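You operate a simulated robot arm through the tools that you are given. There is no shell and no other tool.

Carry out the task below with a simulated robot arm. There is one attempt and no reset: what you move stays moved.

TASK
Change the lever press over to lock tabs and dent the blue one.
Fine: socket block out on the bench, grey die plate in the nest, size dial to 5; hands clear, one stroke; carriage out again.

The check looks at the end state, three seconds after you hand in, the way a careful person would. Anything else that was tipped, shoved, dropped, spilled or broken makes it a failure.

THE ROBOT
A 6-joint arm with a two-finger gripper, fixed in place. Base frame: the origin is at the foot of the arm, x ahead of it, y to its left, z up; the work surface is at about z = 800. Readings come in mm, rad, newtons and seconds.
Its first joint turns from -2.897 to 2.897 rad. Payload 3.43 kg.
Tool frame: the origin (TCP) lies between the finger pads and is the grasp point; the fingertips stand 20 mm ahead of it; z points along the fingers, y is the line along which they close. Largest opening 190 mm; the body of the gripper starts 248 mm behind the TCP.
Orientation is told as [roll, pitch, yaw] about the base's x, y, z axes, in that order, counted from this pose: with the fingers straight down and closing along the base's y, the tool's x points along the base's -x, its y along +y and its z along -z.

THE INTERFACE
- The arm moves only by the tool servo_tool. Its argument "series" is a list that holds one entry, the list of rows, each a list of 7 numbers: the shift along the base's x, y, z in mm, then the turn, a rotation vector about the base's x, y, z in rad, then the gripper command, from -1 (fully open) to 1 (shut), values between in proportion. In form: [[[dx, dy, dz, rx, ry, rz, grip], ...]]. A call has 1 to 20 rows; each row is the pose to reach, as a shift and turn from the pose commanded when the call began. Rows are played at 5 a second. More than 50 mm and 0.15 rad between two rows, or a gripper value outside its range, and nothing of the call is played. A pose out of reach is approached as far as the arm can. The call stops where the force on the tool passes 50 N (or 10 N more than at its start, if that is more) or the arm is blocked; 0.2 s more then pass. Each finger travels about 45 mm/s and halts on what it meets, pressing with about 25 N; the grip force reading is that of the motor and also rises with nothing between the fingers. The clock runs only during rows and for 0.2 s after the last one: add rows that repeat a pose to give the fingers time. The reply holds the time, the measured pose of the TCP, the force on the tool along the base axes, the opening and the grip force, in the units named above and with some noise, with the torque about the TCP (base axes, N m) and any sound that the robot's microphone picked up, and new pictures: "pictures" is both (left out), scene, wrist or none.
- Cameras (640 x 400 px; columns grow to the right, rows downward): "scene" is fixed at [49.1, 648, 1526.4]; the picture's right is [-0.49, -0.87, 0.00], its down [-0.49, 0.27, -0.83] and it looks along [0.72, -0.40, -0.56] (base axes); focal length 354 px, centre (320, 200). "wrist" rides on the gripper at [70, -8, -288] in the tool frame; the picture's right is [0.12, 0.99, 0.00], its down [-0.96, 0.12, -0.25] and it looks along [-0.25, 0.03, 0.97] (tool axes); focal length 261 px, centre (320, 200). There is no depth. A picture from a camera that has moved, and an enlarged one, comes with that camera's place and axes in the base frame and with its lens.
- lift_body(by): slides the trunk up (or, below 0, down) by that many mm; the arm rides with it, the base frame stays. It gives what a move gives, with no picture.
- close_up(camera, box): a new picture of the part [left, top, right, bottom] of that camera's present view, enlarged. No time passes.
- job_done(): hands the job in; it is judged then, once.

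Places have to be worked out from the pictures, the camera data and where the tool is seen. Open the gripper and draw the arm clear of the work before you hand the job in, unless the task says otherwise.

The tools are called after ">>>" as a command line: name --argument value ..., lists and objects as JSON in quotes. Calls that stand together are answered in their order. servo_tool: Moves the arm, as the interface text tells. Its arguments: {"type":"object","properties":{"series":{"type":"array","items":{"type":"array","items":{"type":"array","items":{"type":"number"}}}},"pictures":{"type":"string","enum":["both","scene","wrist","none"]}},"required":["series"]} The other tools are called the same way: lift_body (by) slides the trunk up or down; close_up (camera, box) takes an enlarged picture of a part of a camera's view; job_done () hands the job in.

At the start:

```text
time: 0.0
position: [570.7, 401.6, 1276.6]
ee_rot: [0.0, 0.0, 0.0]
contact_force: [-0.5, -0.5, -0.2]
torque: [-0.01, -0.01, 0.01]
width: 189.7
finger_force: 0.1
trunk travel left (down, up): [-175.0, 65.0]
```

scene: 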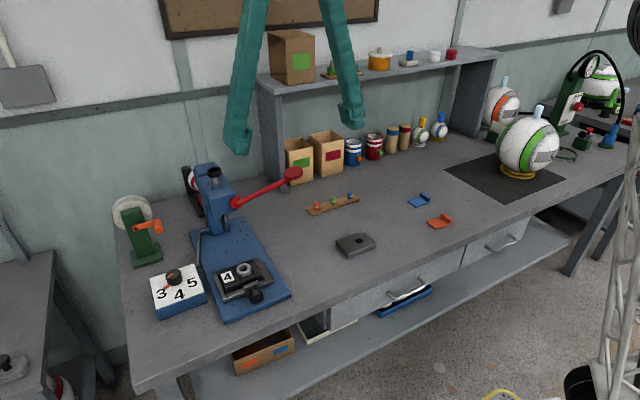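
wrist: 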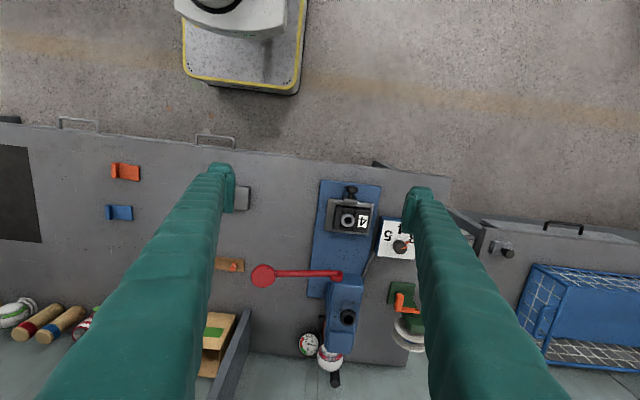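

I'll start by looking closely at the press, the dial and the loose parts before moving anything.

>>> close_up --camera "scene" --box '[100, 140, 320, 330]'

>>> close_up --camera "scene" --box '[290, 170, 470, 270]'

>>> close_up --camera "wrist" --box '[220, 160, 460, 380]'

>>> close_up --camera "wrist" --box '[90, 140, 270, 290]'

```text
2.11 times, centred on (210, 235) of scene
camera zoom: at [49.1, 648.0, 1526.4], right [-0.49, -0.87, 0.0], down [-0.49, 0.27, -0.83], along [0.72, -0.4, -0.56], focal length 745 px, centre (552, 126)
```

zoom: 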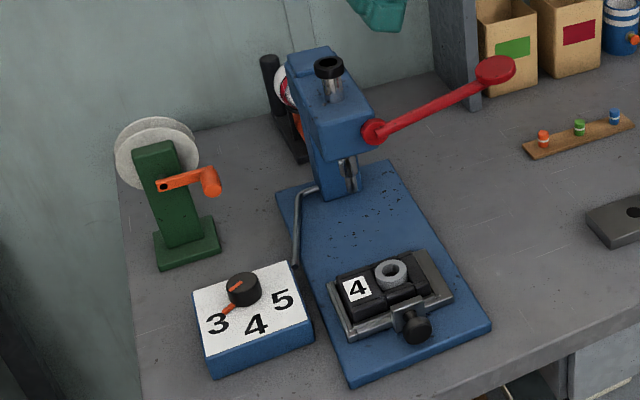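

```text
3.56 times, centred on (380, 220) of scene
camera zoom: at [49.1, 648.0, 1526.4], right [-0.49, -0.87, 0.0], down [-0.49, 0.27, -0.83], along [0.72, -0.4, -0.56], focal length 1258 px, centre (107, 129)
```

zoom: 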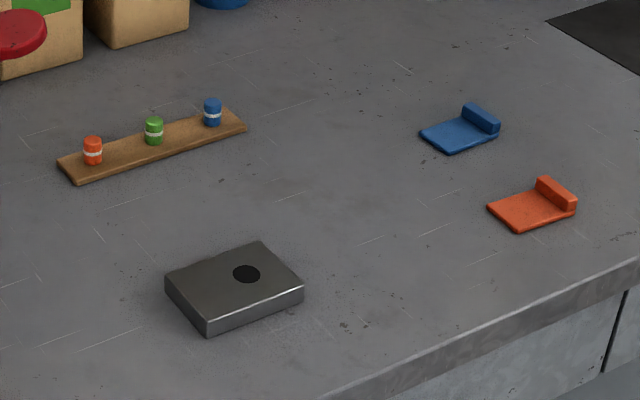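

```text
1.82 times, centred on (340, 270) of wrist
camera zoom: at [500.7, 394.6, 1564.4], right [-0.12, 0.99, 0.0], down [0.96, 0.12, 0.25], along [0.25, 0.03, -0.97], focal length 474 px, centre (284, 73)
```

zoom: 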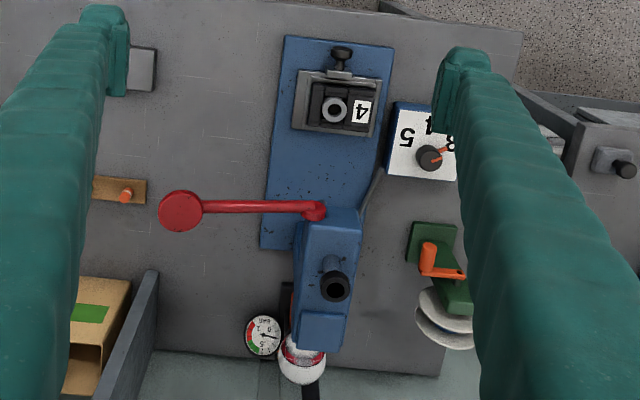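

```text
2.67 times, centred on (180, 215) of wrist
camera zoom: at [500.7, 394.6, 1564.4], right [-0.12, 0.99, 0.0], down [0.96, 0.12, 0.25], along [0.25, 0.03, -0.97], focal length 695 px, centre (693, 160)
```

zoom: 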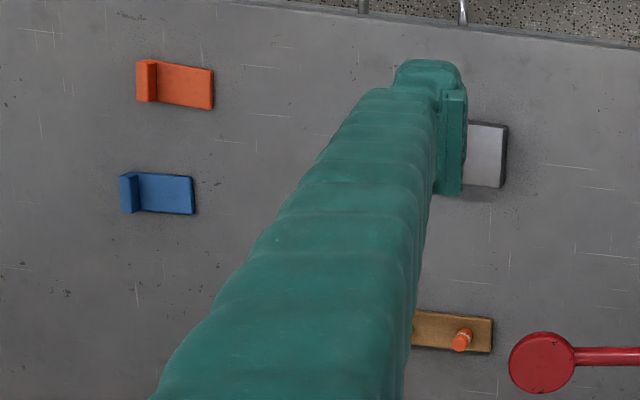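

The nest/carriage seems to sit near (725, 505) in the "out" position, dial box near (760, 660), die plate near (693, 167), blue tab near (800, -182). I'll move the wrist camera above the press for a better view, staying high.

>>> servo_tool --series '[[[30, 25, -40, 0, 0, 0, -1], [60, 50, -80, 0, 0, 0, -1], [90, 75, -120, 0, 0, 0, -1], [110, 95, -150, 0, 0, 0, -1], [110, 95, -150, 0, 0, 0, -1]]]'

```text
refused: row 1 steps farther than a row can; nothing moved
```

The first row exceeded 50 mm; I'll use smaller steps.

>>> servo_tool --series '[[[22, 19, -30, 0, 0, 0, -1], [44, 38, -60, 0, 0, 0, -1], [66, 57, -90, 0, 0, 0, -1], [88, 76, -120, 0, 0, 0, -1], [110, 95, -150, 0, 0, 0, -1], [110, 95, -150, 0, 0, 0, -1]]]'

```text
time: 1.4
position: [682.6, 496.7, 1125.4]
ee_rot: [-0.001, -0.002, -0.002]
contact_force: [-0.4, 0.1, -0.6]
torque: [-0.04, 0.06, 0.01]
width: 189.9
finger_force: 0.1
trunk travel left (down, up): [-175.0, 65.0]
camera wrist: at [612.4, 490.8, 1413.0], right [-0.12, 0.99, 0.0], down [0.96, 0.12, 0.25], along [0.25, 0.03, -0.97], focal length 261 px, centre (320, 200)
```

scene: 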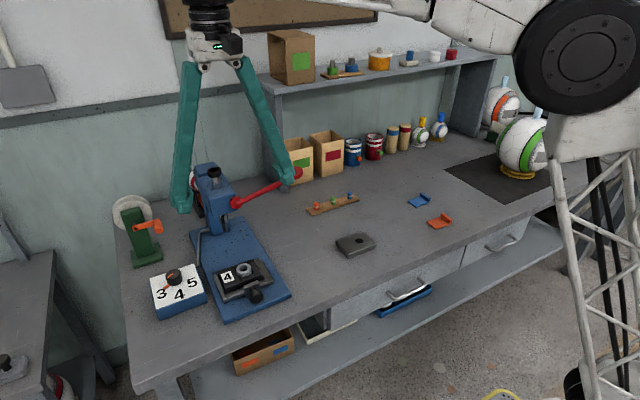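
wrist: 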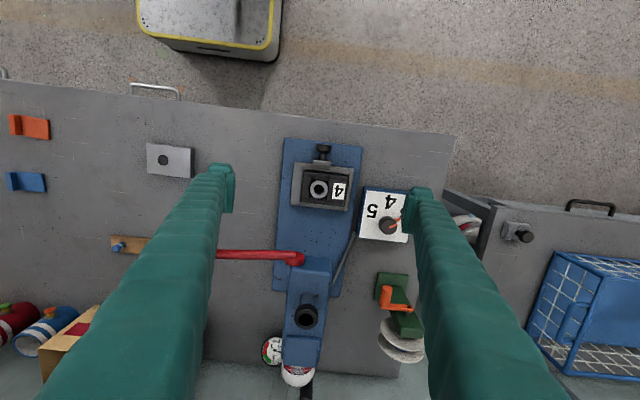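

The view is clear; I'll enlarge the carriage, the dial and the die plate from here.

>>> close_up --camera "wrist" --box '[265, 130, 425, 230]'

>>> close_up --camera "wrist" --box '[200, 220, 440, 390]'

>>> close_up --camera "scene" --box '[140, 220, 300, 330]'

>>> close_up --camera "scene" --box '[170, 150, 310, 250]'

```text
4.00 times, centred on (345, 180) of wrist
camera zoom: at [612.4, 490.8, 1413.0], right [-0.12, 0.99, 0.0], down [0.96, 0.12, 0.25], along [0.25, 0.03, -0.97], focal length 1043 px, centre (220, 280)
```

zoom: 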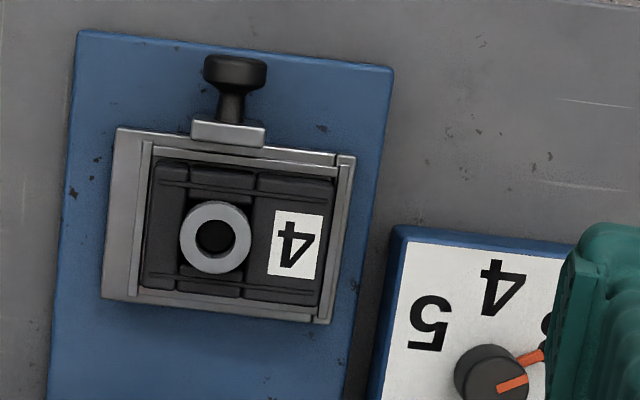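

```text
2.35 times, centred on (320, 305) of wrist
camera zoom: at [612.4, 490.8, 1413.0], right [-0.12, 0.99, 0.0], down [0.96, 0.12, 0.25], along [0.25, 0.03, -0.97], focal length 613 px, centre (320, -47)
```

zoom: 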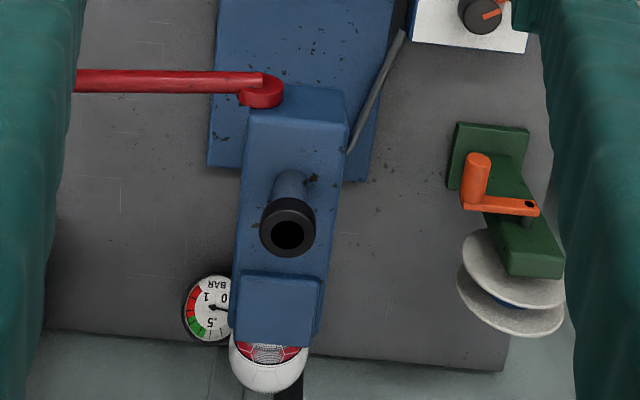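

```text
3.64 times, centred on (220, 275) of scene
camera zoom: at [49.1, 648.0, 1526.4], right [-0.49, -0.87, 0.0], down [-0.49, 0.27, -0.83], along [0.72, -0.4, -0.56], focal length 1287 px, centre (684, -73)
```

zoom: 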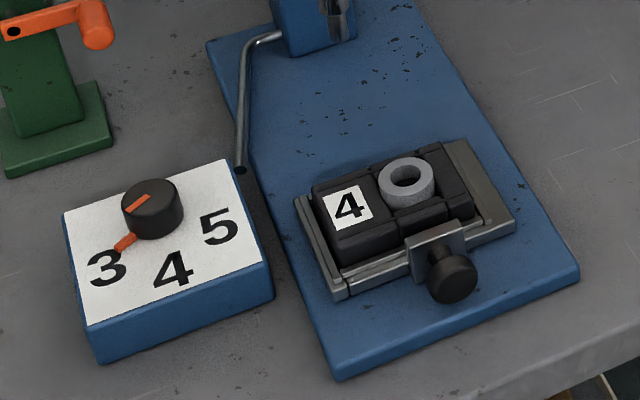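

```text
4.00 times, centred on (240, 200) of scene
camera zoom: at [49.1, 648.0, 1526.4], right [-0.49, -0.87, 0.0], down [-0.49, 0.27, -0.83], along [0.72, -0.4, -0.56], focal length 1415 px, centre (640, 200)
```

zoom: 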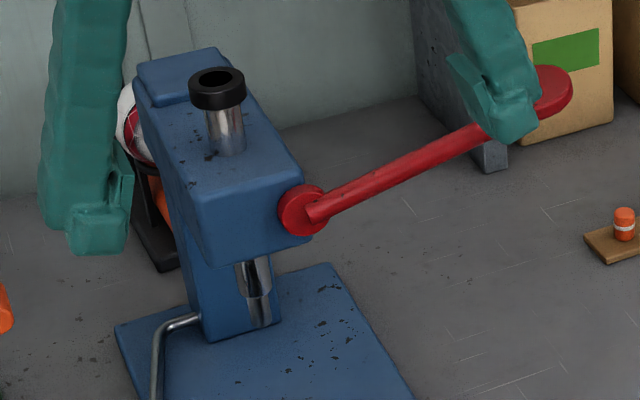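

The dial reads 3 now; "5" lies counter-clockwise seen from above. I want the heights of nest, block and ram, so I'll tilt the tool to get an oblique wrist view from the front side, staying well clear above the carriage.

>>> servo_tool --series '[[[-8, 1, -33, 0, -0.12, 0, -1], [-16, 2, -66, 0, -0.24, 0, -1], [-24, 2, -99, 0, -0.36, 0, -1], [-32, 3, -132, 0, -0.48, 0, -1], [-40, 3, -165, 0, -0.6, 0, -1], [-40, 3, -165, 0, -0.6, 0, -1]]]'

```text
time: 2.8
position: [641.1, 500.3, 961.9]
ee_rot: [0.0, -0.6, 0.0]
contact_force: [0.1, -0.5, -0.1]
torque: [0.02, -0.01, -0.02]
width: 190.0
finger_force: 0.1
trunk travel left (down, up): [-175.0, 65.0]
camera wrist: at [420.1, 492.6, 1157.8], right [-0.1, 0.99, -0.07], down [0.65, 0.12, 0.75], along [0.75, 0.03, -0.66], focal length 261 px, centre (320, 200)
```

scene: 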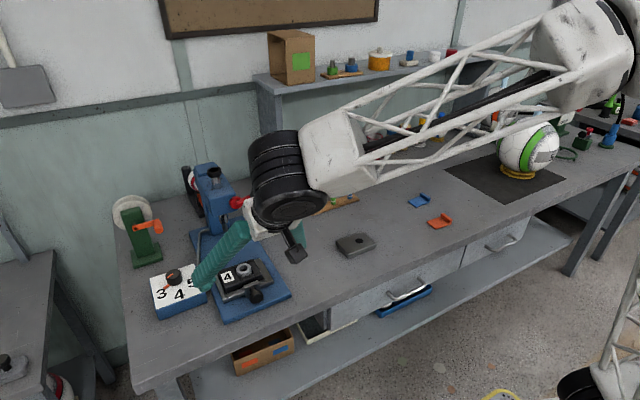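
wrist: 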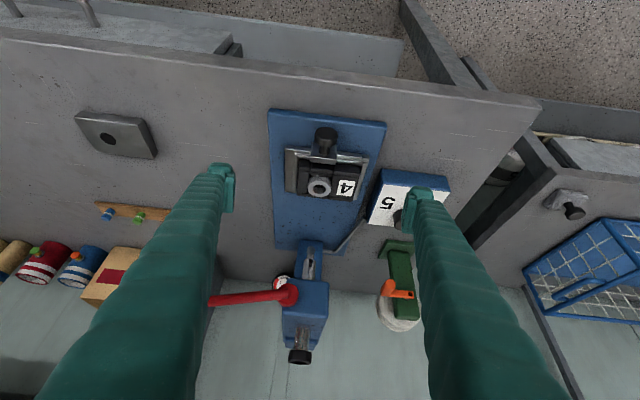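

I'll enlarge the carriage and the ram from this oblique view.

>>> close_up --camera "wrist" --box '[250, 100, 410, 210]'

>>> close_up --camera "wrist" --box '[200, 220, 360, 380]'

>>> close_up --camera "wrist" --box '[60, 90, 180, 170]'

```text
3.64 times, centred on (330, 155) of wrist
camera zoom: at [420.1, 492.6, 1157.8], right [-0.1, 0.99, -0.07], down [0.65, 0.12, 0.75], along [0.75, 0.03, -0.66], focal length 948 px, centre (284, 364)
```

zoom: 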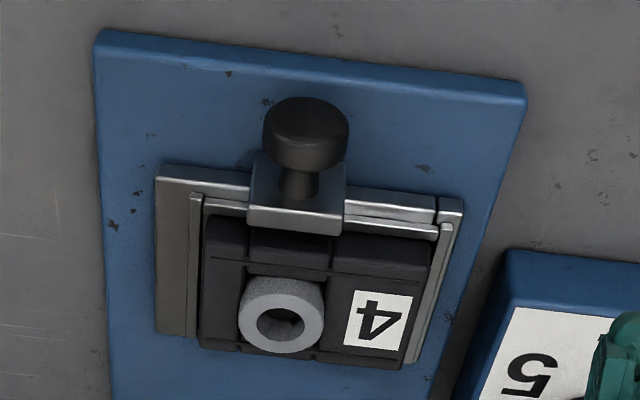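

```text
2.50 times, centred on (280, 300) of wrist
camera zoom: at [420.1, 492.6, 1157.8], right [-0.1, 0.99, -0.07], down [0.65, 0.12, 0.75], along [0.75, 0.03, -0.66], focal length 652 px, centre (420, -50)
```

zoom: 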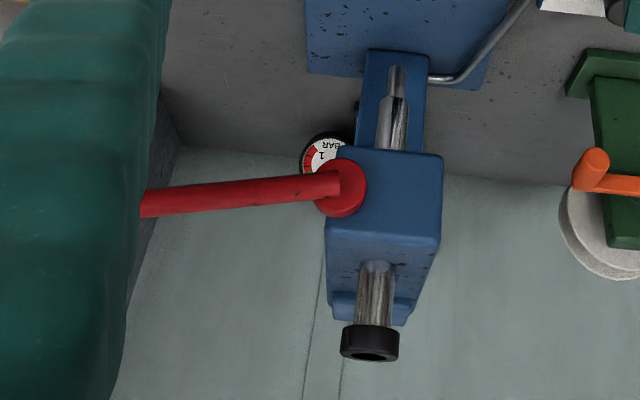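

```text
5.00 times, centred on (120, 130) of wrist
camera zoom: at [420.1, 492.6, 1157.8], right [-0.1, 0.99, -0.07], down [0.65, 0.12, 0.75], along [0.75, 0.03, -0.66], focal length 1303 px, centre (1320, 550)
```

zoom: 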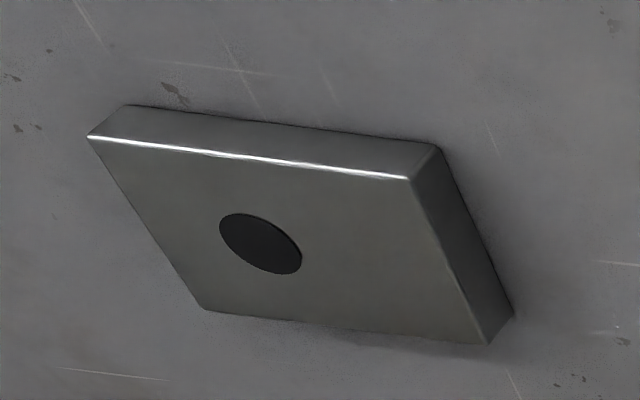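

From triangulating the two views: the socket block spans about x 696–770, y 464–567 with its top at z≈852, nest rim top z≈830, ring and ram both at y≈502, ram at x≈884. I'll bring the tool upright above the block for a closer overhead look.

>>> servo_tool --series '[[[10, 3, 20, 0, 0.12, 0, -1], [30, 6, 30, 0, 0.24, 0, -1], [50, 9, 38, 0, 0.36, 0, -1], [70, 12, 38, 0, 0.48, 0, -0.6], [91, 15, 38, 0, 0.6, 0, -0.45], [91, 15, 38, 0, 0.6, 0, -0.45]]]'

```text
time: 4.2
position: [732.3, 514.5, 998.5]
ee_rot: [0.001, 0.001, 0.001]
contact_force: [-0.1, 0.1, 0.2]
torque: [-0.05, 0.05, 0.0]
width: 137.8
finger_force: 0.0
trunk travel left (down, up): [-175.0, 65.0]
camera wrist: at [662.1, 507.8, 1286.6], right [-0.12, 0.99, 0.0], down [0.96, 0.12, 0.25], along [0.24, 0.03, -0.97], focal length 261 px, centre (320, 200)
```

scene: 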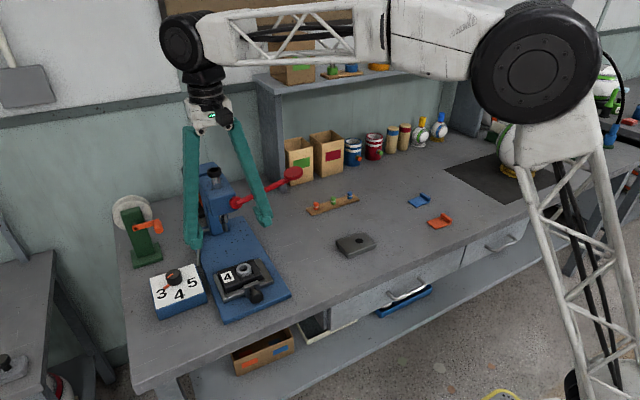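
wrist: 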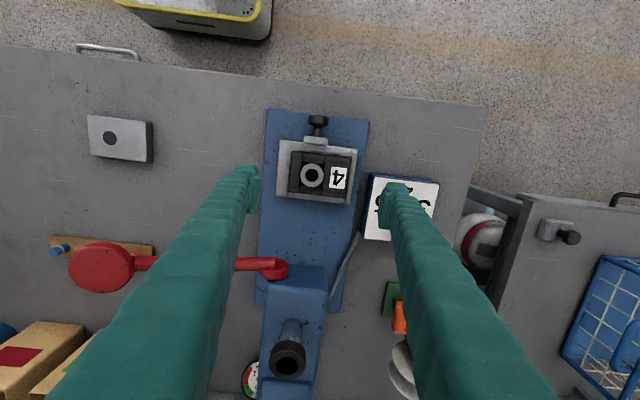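

I'll zoom in on the nest and the dial from this pose.

>>> close_up --camera "wrist" --box '[235, 100, 395, 220]'

>>> close_up --camera "wrist" --box '[50, 230, 310, 390]'

>>> close_up --camera "scene" --box '[205, 245, 285, 305]'

```text
3.33 times, centred on (315, 160) of wrist
camera zoom: at [662.1, 507.8, 1286.6], right [-0.12, 0.99, 0.0], down [0.96, 0.12, 0.25], along [0.24, 0.03, -0.97], focal length 869 px, centre (337, 333)
```

zoom: 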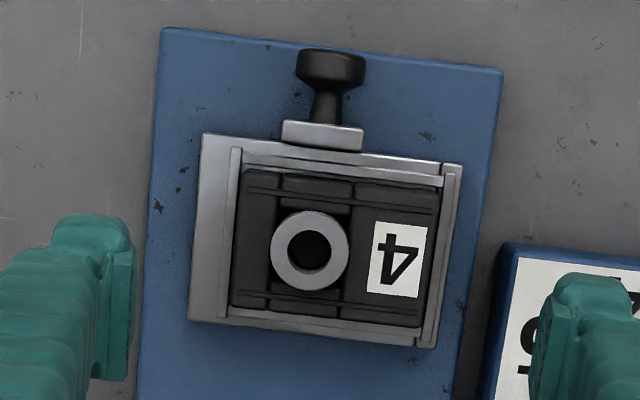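

```text
2.46 times, centred on (180, 310) of wrist
camera zoom: at [662.1, 507.8, 1286.6], right [-0.12, 0.99, 0.0], down [0.96, 0.12, 0.25], along [0.24, 0.03, -0.97], focal length 642 px, centre (665, -71)
```

zoom: 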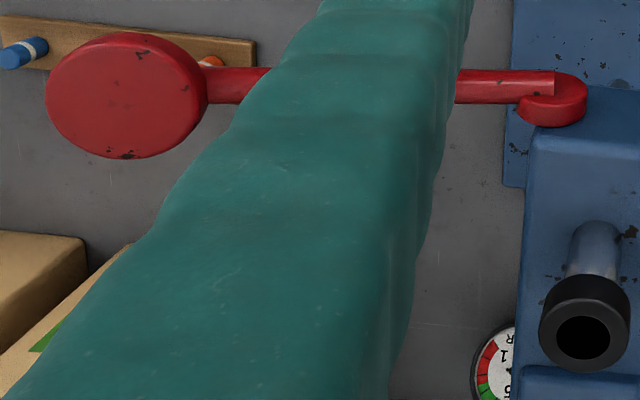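

```text
6.67 times, centred on (245, 275) of scene
camera zoom: at [49.1, 648.0, 1526.4], right [-0.49, -0.87, 0.0], down [-0.49, 0.27, -0.83], along [0.72, -0.4, -0.56], focal length 2359 px, centre (820, -300)
```

zoom: 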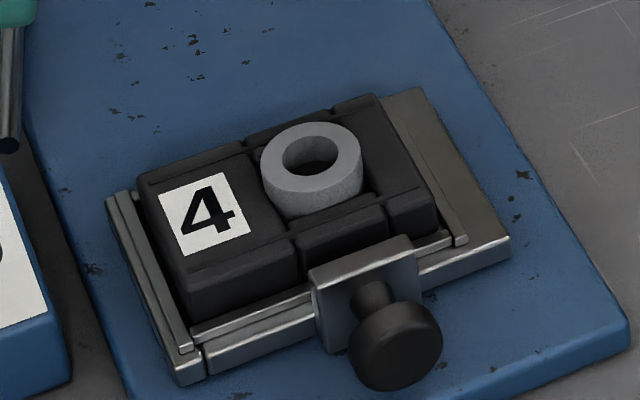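

The block's centre comes out at about (731, 516), top z≈852, about 100 mm wide along y, and sits proud of the rails. I'll go down so the fingertips straddle its sides just above the rails, then check before closing.

>>> servo_tool --series '[[[0, 1.5, -40, 0, 0, 0, -0.42], [0, 1.5, -80, 0, 0, 0, -0.42], [0, 1.5, -115, 0, 0, 0, -0.42], [0, 1.5, -135, 0, 0, 0, -0.42], [0, 1.5, -143, 0, 0, 0, -0.42], [0, 1.5, -143, 0, 0, 0, -0.42]]]'

```text
time: 5.6
position: [733.7, 515.6, 855.7]
ee_rot: [-0.001, 0.0, -0.001]
contact_force: [0.2, 0.1, 0.8]
torque: [0.0, 0.02, 0.0]
width: 134.6
finger_force: 0.1
trunk travel left (down, up): [-175.0, 65.0]
camera wrist: at [662.4, 509.0, 1144.2], right [-0.12, 0.99, 0.0], down [0.96, 0.12, 0.25], along [0.25, 0.03, -0.97], focal length 261 px, centre (320, 200)
```

scene: 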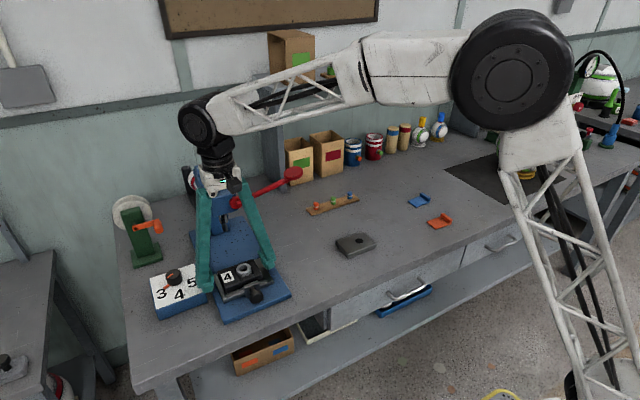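
wrist: 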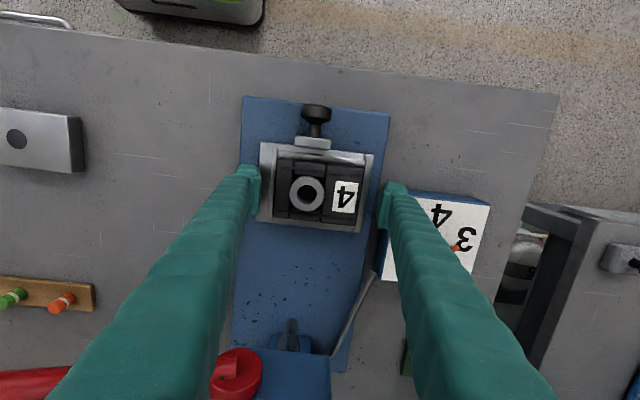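

Fingers straddle the block with no contact force. I'll close on it now.

>>> servo_tool --series '[[[0, 0, 0, 0, 0, 0, -0.2], [0, 0, 0, 0, 0, 0, 0.2], [0, 0, 0, 0, 0, 0, 0.4], [0, 0, 0, 0, 0, 0, 0.4], [0, 0, 0, 0, 0, 0, 0.4]]]'

>>> close_up --camera "wrist" --box '[225, 90, 425, 240]'

```text
time: 6.8
position: [733.6, 514.7, 857.8]
ee_rot: [0.001, 0.0, -0.002]
contact_force: [1.0, -8.9, 2.2]
torque: [-0.22, -0.02, -0.1]
width: 98.8
finger_force: 25.0
trunk travel left (down, up): [-175.0, 65.0]
camera wrist: at [662.9, 508.0, 1144.5], right [-0.12, 0.99, 0.0], down [0.96, 0.12, 0.25], along [0.25, 0.03, -0.97], focal length 261 px, centre (320, 200)
```

scene: 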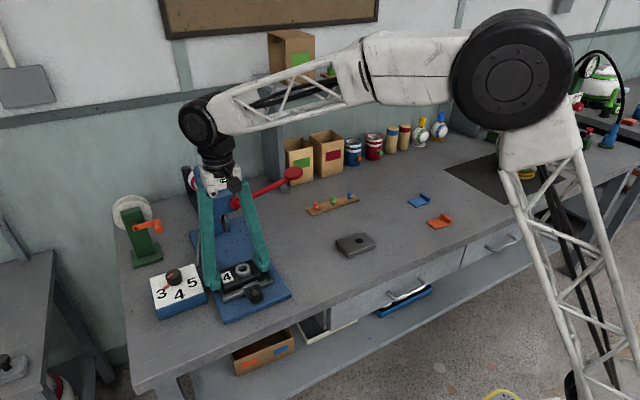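
wrist: 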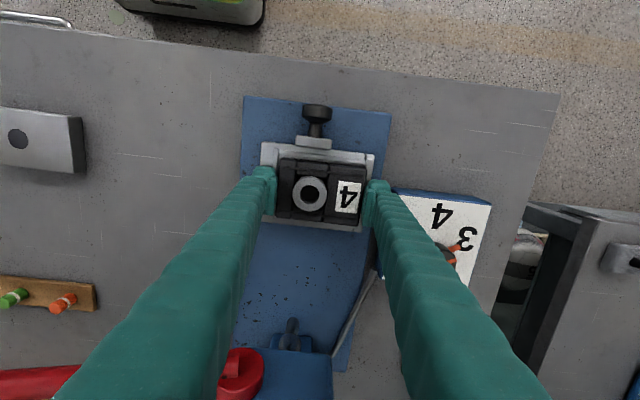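

```text
2.67 times, centred on (325, 165) of wrist
camera zoom: at [662.9, 508.0, 1144.5], right [-0.12, 0.99, 0.0], down [0.96, 0.12, 0.25], along [0.25, 0.03, -0.97], focal length 695 px, centre (307, 293)
```

zoom: 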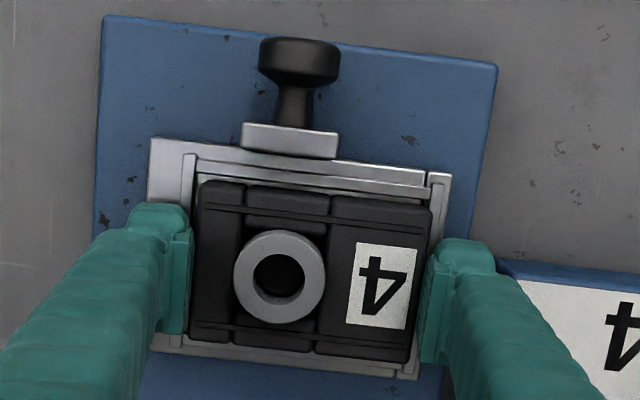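

The block is held (98.8 mm wide, 25 N). There's a sideways load of about 9 N, so I'll ease the command by ~1.3 mm in y and lift straight up gently.

>>> servo_tool --series '[[[0, -1.3, 0, 0, 0, 0, 0.4], [0, -1.3, 5, 0, 0, 0, 0.4], [0, -1.3, 12, 0, 0, 0, 0.4], [0, -1.3, 22, 0, 0, 0, 0.4], [0, -1.3, 35, 0, 0, 0, 0.4], [0, -1.3, 35, 0, 0, 0, 0.4]]]'

>>> close_up --camera "scene" --box '[185, 210, 305, 325]'

```text
time: 8.2
position: [731.9, 514.1, 892.2]
ee_rot: [0.0, 0.0, 0.0]
contact_force: [0.3, 0.5, -1.1]
torque: [0.0, -0.02, 0.02]
width: 98.7
finger_force: 25.5
trunk travel left (down, up): [-175.0, 65.0]
camera wrist: at [661.7, 507.9, 1179.8], right [-0.12, 0.99, 0.0], down [0.96, 0.12, 0.25], along [0.25, 0.03, -0.97], focal length 261 px, centre (320, 200)
```

scene: 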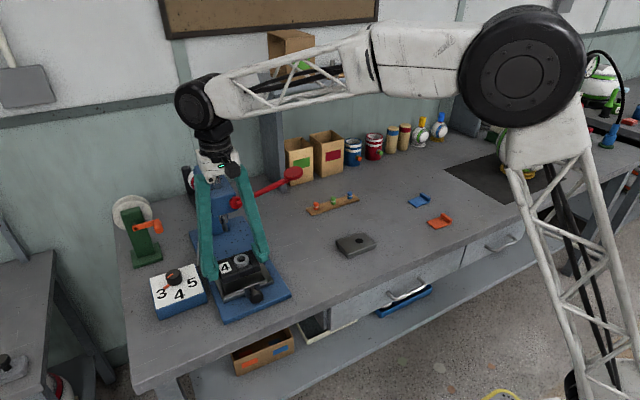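
wrist: 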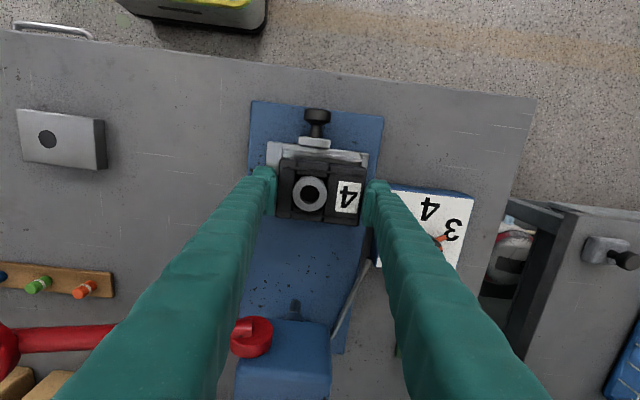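

```text
3.48 times, centred on (245, 268) of scene
camera zoom: at [49.1, 648.0, 1526.4], right [-0.49, -0.87, 0.0], down [-0.49, 0.27, -0.83], along [0.72, -0.4, -0.56], focal length 1231 px, centre (581, -35)
```

zoom: 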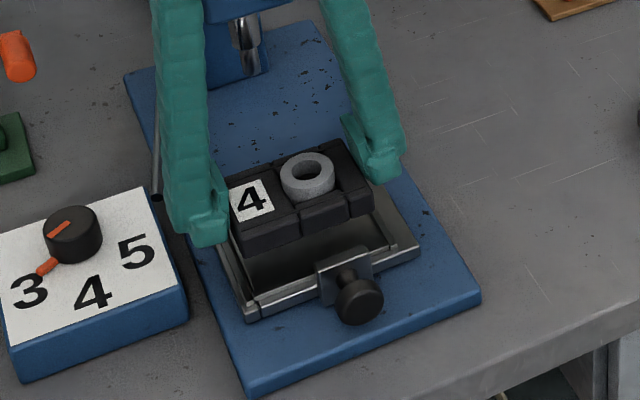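

The block came out cleanly. I'll lift further, back off from the lever in x, and carry it over to a free patch of bench around (690, 20), well away from plate and tabs.

>>> servo_tool --series '[[[-15, 0, 30, 0, 0, 0, 0.4], [-35, -10, 60, 0, 0, 0, 0.4], [-41, -50, 75, 0, 0, 0, 0.4], [-41, -95, 75, 0, 0, 0, 0.4], [-41, -142, 75, 0, 0, 0, 0.4], [-41, -189, 75, 0, 0, 0, 0.4], [-41, -236, 75, 0, 0, 0, 0.4], [-41, -283, 75, 0, 0, 0, 0.4], [-41, -330, 75, 0, 0, 0, 0.4], [-41, -377, 75, 0, 0, 0, 0.4], [-41, -424, 75, 0, 0, 0, 0.4], [-41, -465, 75, 0, 0, 0, 0.4], [-41, -490, 75, 0, 0, 0, 0.4], [-41, -495, 75, 0, 0, 0, 0.4], [-41, -495, 75, 0, 0, 0, 0.4]]]'

```text
time: 11.4
position: [690.3, 20.2, 967.1]
ee_rot: [0.001, -0.001, -0.001]
contact_force: [0.0, -0.4, -1.2]
torque: [-0.02, 0.02, -0.03]
width: 98.9
finger_force: 24.7
trunk travel left (down, up): [-175.0, 65.0]
camera wrist: at [620.6, 12.7, 1255.4], right [-0.12, 0.99, 0.0], down [0.96, 0.12, 0.25], along [0.25, 0.03, -0.97], focal length 261 px, centre (320, 200)
```

scene: 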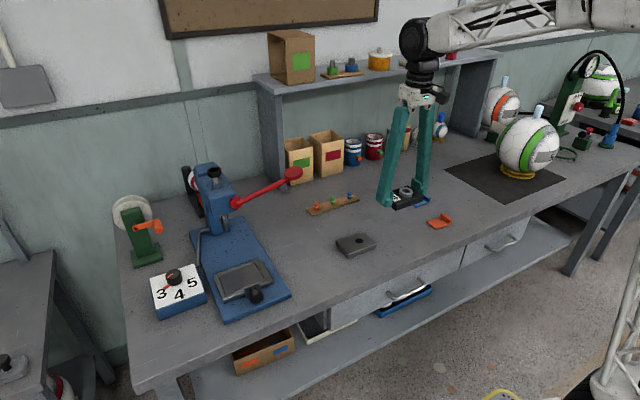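
wrist: 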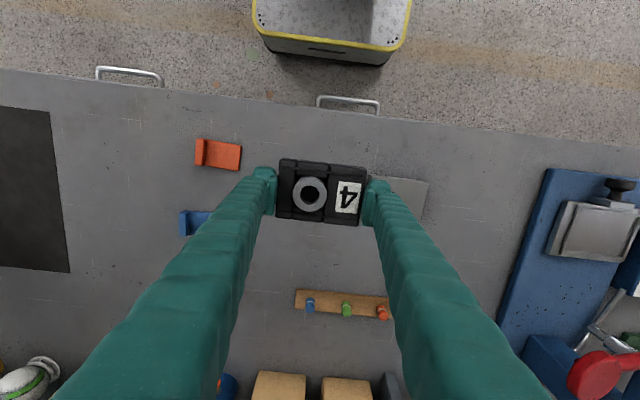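

Carriage and block look fine. I'll check the nest floor and the spot below before lowering.

>>> close_up --camera "wrist" --box '[170, 110, 450, 250]'

>>> close_up --camera "scene" --box '[185, 240, 305, 325]'

>>> close_up --camera "wrist" --box '[500, 150, 640, 290]'

```text
2.29 times, centred on (310, 180) of wrist
camera zoom: at [620.6, 12.7, 1255.4], right [-0.12, 0.99, 0.0], down [0.96, 0.12, 0.25], along [0.25, 0.03, -0.97], focal length 596 px, centre (343, 246)
```

zoom: 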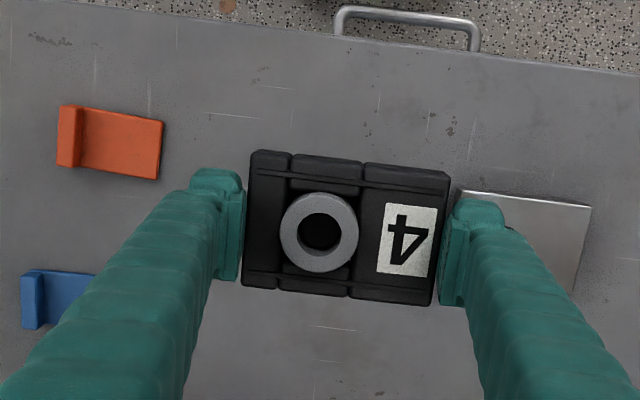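

```text
4.71 times, centred on (245, 282) of scene
camera zoom: at [49.1, 648.0, 1526.4], right [-0.49, -0.87, 0.0], down [-0.49, 0.27, -0.83], along [0.72, -0.4, -0.56], focal length 1665 px, centre (673, -188)
```

zoom: 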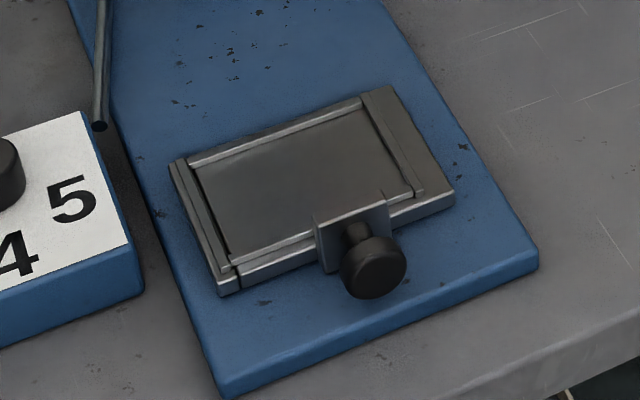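

```text
2.86 times, centred on (570, 220) of wrist
camera zoom: at [620.6, 12.7, 1255.4], right [-0.12, 0.99, 0.0], down [0.96, 0.12, 0.25], along [0.25, 0.03, -0.97], focal length 745 px, centre (-394, 143)
```

zoom: 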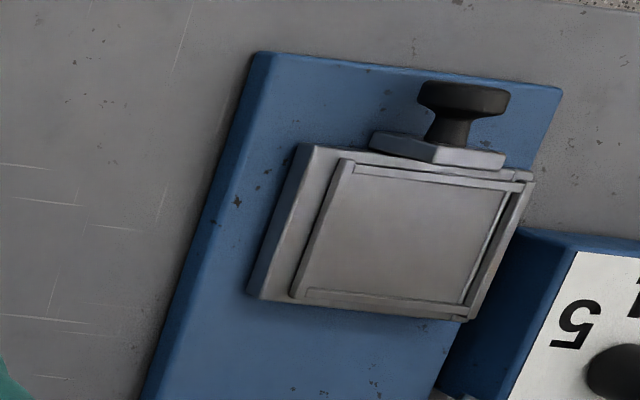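

The empty nest is a shallow tray with a low rim on all four sides. Now I'll lower the block toward the bench, shifted 10 mm further from the die plate.

>>> servo_tool --series '[[[0, -10, -40, 0, 0, 0, 0.4], [0, -10, -80, 0, 0, 0, 0.4], [0, -10, -110, 0, 0, 0, 0.4], [0, -10, -125, 0, 0, 0, 0.4], [0, -10, -131, 0, 0, 0, 0.4], [0, -10, -134, 0, 0, 0, 0.4], [0, -10, -134, 0, 0, 0, 0.4]]]'

>>> close_up --camera "scene" --box '[360, 150, 460, 230]'

```text
time: 13.0
position: [691.5, 8.5, 832.1]
ee_rot: [0.001, 0.0, 0.001]
contact_force: [0.4, 0.9, -1.3]
torque: [0.02, 0.0, 0.0]
width: 98.9
finger_force: 25.2
trunk travel left (down, up): [-175.0, 65.0]
camera wrist: at [620.5, 2.8, 1120.1], right [-0.12, 0.99, 0.0], down [0.96, 0.12, 0.25], along [0.25, 0.03, -0.97], focal length 261 px, centre (320, 200)
```

scene: 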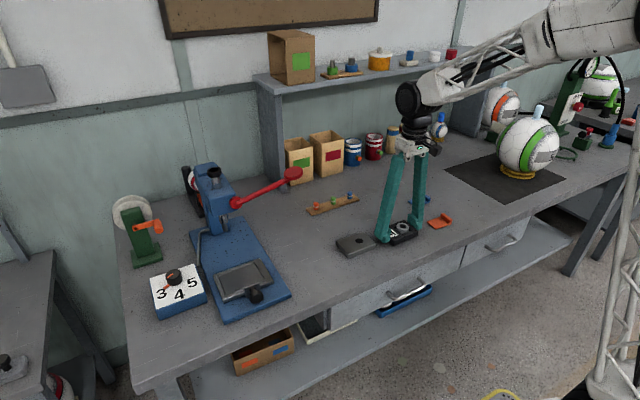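
wrist: 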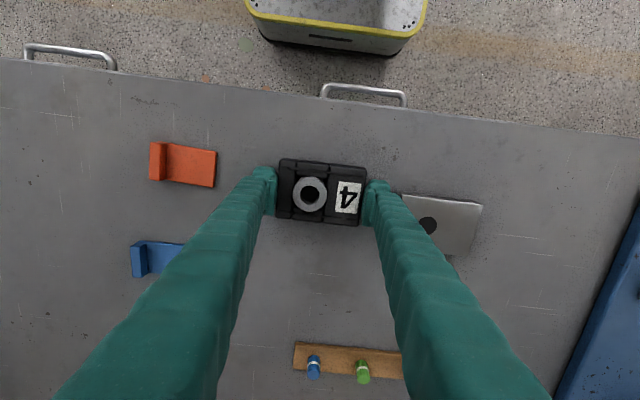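

```text
5.00 times, centred on (410, 190) of scene
camera zoom: at [49.1, 648.0, 1526.4], right [-0.49, -0.87, 0.0], down [-0.49, 0.27, -0.83], along [0.72, -0.4, -0.56], focal length 1769 px, centre (-130, 250)
```

zoom: 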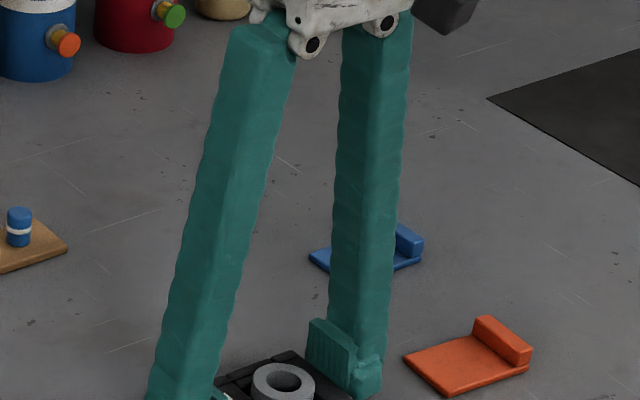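

No contact yet (force is only the block's weight). I'll creep down another few millimetres watching the force.

>>> servo_tool --series '[[[0, 0, -1, 0, 0, 0, 0.4], [0, 0, -2, 0, 0, 0, 0.4], [0, 0, -2, 0, 0, 0, 0.4]]]' --pictures "none"

>>> close_up --camera "scene" --box '[360, 205, 440, 265]'

```text
time: 13.8
position: [691.6, 9.7, 832.0]
ee_rot: [0.0, 0.0, -0.001]
contact_force: [0.3, 0.2, -1.2]
torque: [0.0, 0.0, -0.02]
width: 98.7
finger_force: 25.0
trunk travel left (down, up): [-175.0, 65.0]
```

```text
6.67 times, centred on (400, 235) of scene
camera zoom: at [49.1, 648.0, 1526.4], right [-0.49, -0.87, 0.0], down [-0.49, 0.27, -0.83], along [0.72, -0.4, -0.56], focal length 2359 px, centre (-213, -33)
```

zoom: 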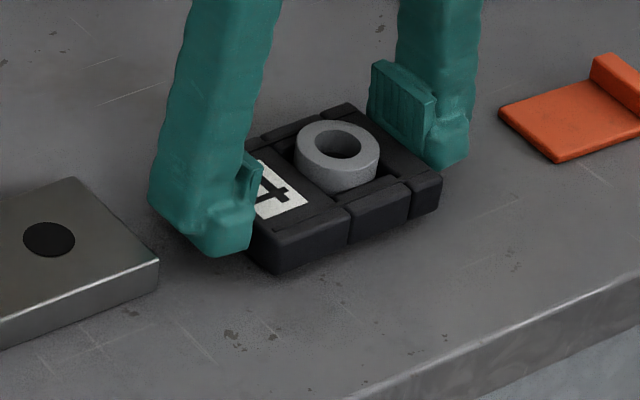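

Still airborne by a hair. I'll continue creeping down.

>>> servo_tool --series '[[[0, 0, -1, 0, 0, 0, 0.4], [0, 0, -2, 0, 0, 0, 0.4], [0, 0, -2, 0, 0, 0, 0.4]]]' --pictures "none"

```text
time: 14.6
position: [691.0, 8.8, 828.8]
ee_rot: [0.0, 0.0, -0.001]
contact_force: [-1.1, -0.5, -0.6]
torque: [0.02, -0.01, 0.0]
width: 98.9
finger_force: 25.0
trunk travel left (down, up): [-175.0, 65.0]
```

>>> servo_tool --series '[[[0, 0, -1, 0, 0, 0, 0.4], [0, 0, -2, 0, 0, 0, 0.4], [0, 0, -2, 0, 0, 0, 0.4]]]' --pictures "none"

>>> close_up --camera "scene" --box '[360, 205, 440, 265]'

```text
time: 15.4
position: [691.5, 8.8, 827.8]
ee_rot: [-0.001, 0.001, -0.001]
contact_force: [-0.4, 0.4, -0.9]
torque: [-0.02, -0.01, 0.01]
width: 98.7
finger_force: 25.2
trunk travel left (down, up): [-175.0, 65.0]
```

```text
6.67 times, centred on (400, 235) of scene
camera zoom: at [49.1, 648.0, 1526.4], right [-0.49, -0.87, 0.0], down [-0.49, 0.27, -0.83], along [0.72, -0.4, -0.56], focal length 2359 px, centre (-213, -33)
```

zoom: 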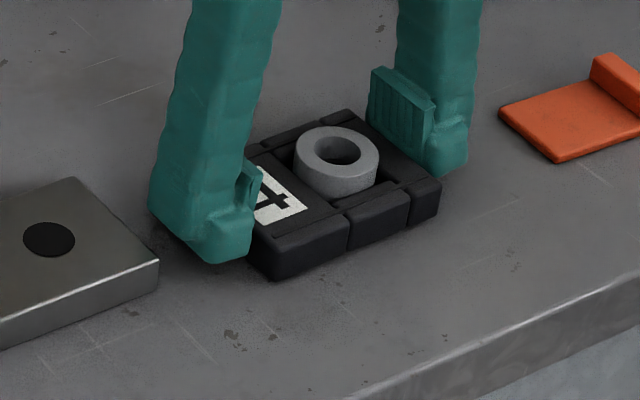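

Not yet seated; I'll go on in 1 mm steps.

>>> servo_tool --series '[[[0, 0, -1, 0, 0, 0, 0.4], [0, 0, -2, 0, 0, 0, 0.4], [0, 0, -2, 0, 0, 0, 0.4]]]' --pictures "none"

```text
time: 16.2
position: [690.7, 9.1, 824.2]
ee_rot: [-0.001, -0.001, -0.001]
contact_force: [0.2, 0.4, 4.1]
torque: [0.0, 0.02, 0.0]
width: 99.0
finger_force: 24.8
trunk travel left (down, up): [-175.0, 65.0]
```

Contact with the bench (force now +4 N). I'll open the fingers a little and rise straight up.

>>> servo_tool --series '[[[0, 0, 0, 0, 0, 0, 0.0], [0, 0, 0, 0, 0, 0, -0.2], [0, 0, 0, 0, 0, 0, -0.2], [0, 0, 0, 0, 0, 0, -0.2], [0, 0, 20, 0, 0, 0, -0.2], [0, 0, 60, 0, 0, 0, -0.2], [0, 0, 105, 0, 0, 0, -0.2], [0, 0, 145, 0, 0, 0, -0.4], [0, 0, 145, 0, 0, 0, -0.4]]]'

```text
time: 18.2
position: [691.9, 8.7, 970.6]
ee_rot: [-0.001, 0.0, 0.001]
contact_force: [-0.1, -0.5, -0.6]
torque: [-0.01, 0.02, -0.01]
width: 132.6
finger_force: 0.1
trunk travel left (down, up): [-175.0, 65.0]
camera wrist: at [621.9, 2.4, 1257.6], right [-0.12, 0.99, 0.0], down [0.96, 0.12, 0.25], along [0.25, 0.03, -0.97], focal length 261 px, centre (320, 200)
```

scene: 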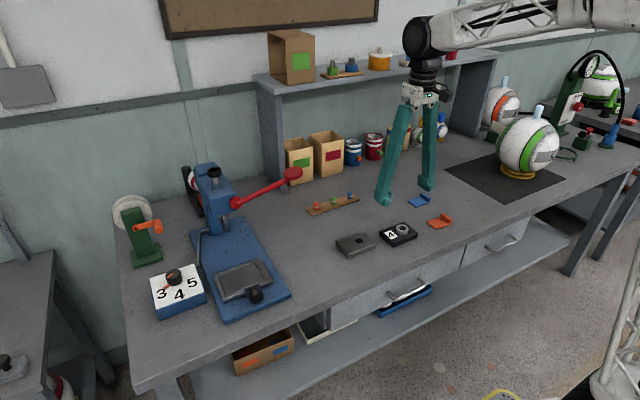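
wrist: 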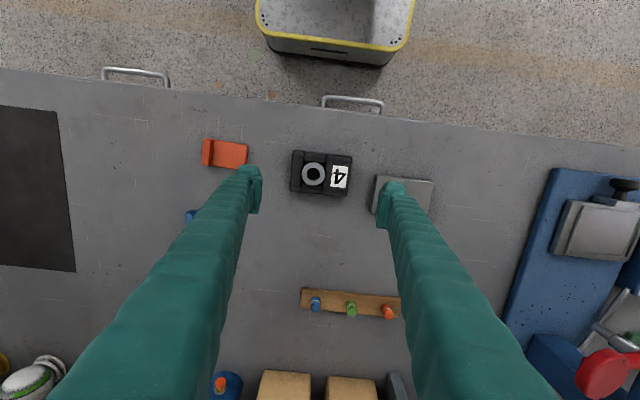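

Socket block is resting on the bench. Next I'll move above the grey die plate (≈(715, 157)) and look.

>>> servo_tool --series '[[[6, 40, 0, 0, 0, 0, -0.4], [12, 85, 0, 0, 0, 0, -0.4], [20, 125, 0, 0, 0, 0, -0.4], [24, 147, 0, 0, 0, 0, -0.4], [24, 147, 0, 0, 0, 0, -0.4]]]' --pictures "wrist"

>>> close_up --camera "wrist" --box '[230, 120, 410, 230]'

```text
time: 19.4
position: [715.4, 155.5, 970.2]
ee_rot: [-0.001, 0.001, 0.002]
contact_force: [-0.2, 0.6, -0.2]
torque: [0.01, -0.01, -0.06]
width: 133.2
finger_force: 0.0
trunk travel left (down, up): [-175.0, 65.0]
camera wrist: at [644.8, 149.3, 1257.3], right [-0.12, 0.99, 0.0], down [0.96, 0.12, 0.25], along [0.25, 0.03, -0.97], focal length 261 px, centre (320, 200)
```

wrist: 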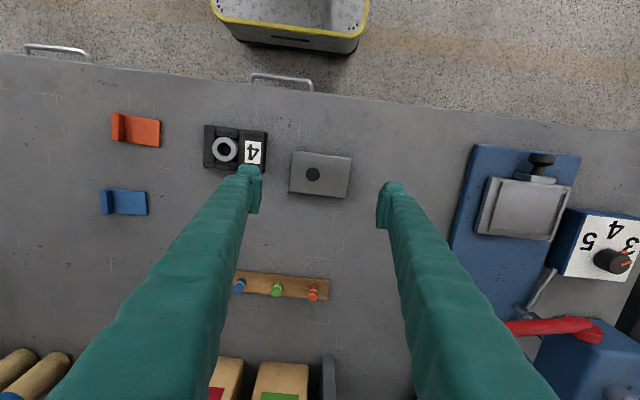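

```text
3.56 times, centred on (320, 175) of wrist
camera zoom: at [644.8, 149.3, 1257.3], right [-0.12, 0.99, 0.0], down [0.96, 0.12, 0.25], along [0.25, 0.03, -0.97], focal length 927 px, centre (320, 289)
```

zoom: 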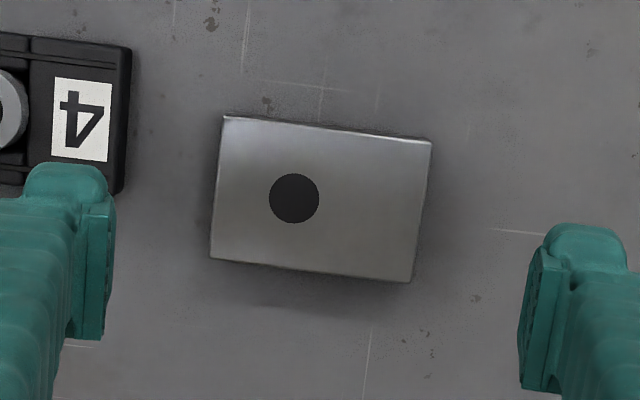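

The plate is square to the axes, centre ≈(714, 157), with its hole offset toward −y like the ring was. Before gripping it I want a precise look at the empty pocket from the equivalent height, so I'll move above the nest first.

>>> servo_tool --series '[[[-15, 40, 15, 0, 0, 0, -0.4], [-25, 85, 31, 0, 0, 0, -0.4], [-25, 133, 31, 0, 0, 0, -0.4], [-25, 181, 31, 0, 0, 0, -0.4], [-25, 229, 31, 0, 0, 0, -0.4], [-25, 277, 31, 0, 0, 0, -0.4], [-15, 320, 31, 0, 0, 0, -0.4], [10, 350, 31, 0, 0, 0, -0.4], [17, 358, 31, 0, 0, 0, -0.4], [17, 358, 31, 0, 0, 0, -0.4]]]' --pictures "wrist"

>>> close_up --camera "wrist" --box '[230, 120, 410, 230]'

```text
time: 21.6
position: [732.1, 514.2, 1000.3]
ee_rot: [0.001, -0.001, 0.0]
contact_force: [-0.5, 0.0, -0.5]
torque: [-0.05, -0.02, 0.02]
width: 133.0
finger_force: 0.1
trunk travel left (down, up): [-175.0, 65.0]
camera wrist: at [661.5, 507.6, 1288.2], right [-0.12, 0.99, 0.0], down [0.96, 0.12, 0.25], along [0.25, 0.03, -0.97], focal length 261 px, centre (320, 200)
```

wrist: 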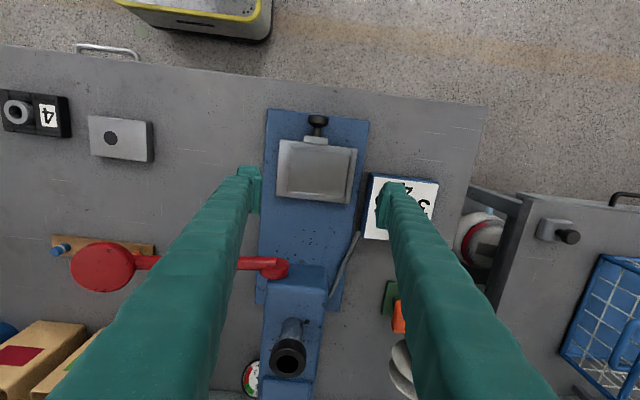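

```text
3.56 times, centred on (320, 175) of wrist
camera zoom: at [661.5, 507.6, 1288.2], right [-0.12, 0.99, 0.0], down [0.96, 0.12, 0.25], along [0.25, 0.03, -0.97], focal length 927 px, centre (320, 289)
```

zoom: 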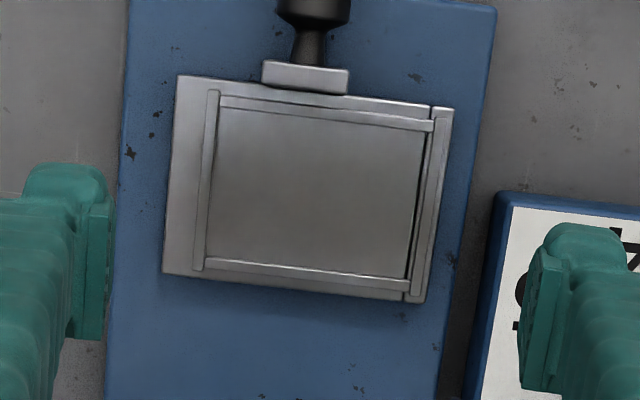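

Pocket interior ≈ x 693–769, y 463–564, centre offset from the TCP is nearly identical to that of the plate at my earlier hover pose. So gripping the plate at commanded x=714.7 and placing at 731.9 should centre it. I'll return above the plate.

>>> servo_tool --series '[[[-7, -8, 0, 0, 0, 0, -0.4], [-32, -38, 0, 0, 0, 0, -0.4], [-42, -81, 0, 0, 0, 0, -0.4], [-42, -129, 0, 0, 0, 0, -0.4], [-42, -177, 0, 0, 0, 0, -0.4], [-42, -225, 0, 0, 0, 0, -0.4], [-42, -273, 0, 0, 0, 0, -0.4], [-32, -318, -20, 0, 0, 0, -0.4], [-17, -358, -40, 0, 0, 0, -0.4], [-17, -358, -80, 0, 0, 0, -0.4], [-17, -358, -120, 0, 0, 0, -0.4], [-17, -358, -150, 0, 0, 0, -0.4], [-17, -358, -160, 0, 0, 0, -0.4], [-17, -358, -160, 0, 0, 0, -0.4]]]'

>>> close_up --camera "wrist" --box '[220, 130, 420, 250]'

```text
refused: row 8 steps farther than a row can; nothing moved
```

```text
3.20 times, centred on (320, 190) of wrist
camera zoom: at [661.5, 507.6, 1288.2], right [-0.12, 0.99, 0.0], down [0.96, 0.12, 0.25], along [0.25, 0.03, -0.97], focal length 834 px, centre (320, 232)
```

zoom: 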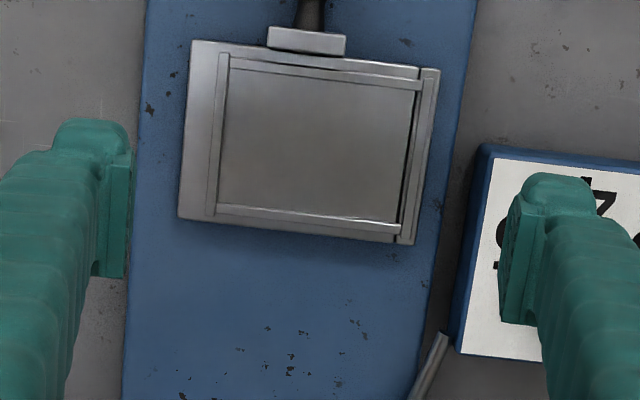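

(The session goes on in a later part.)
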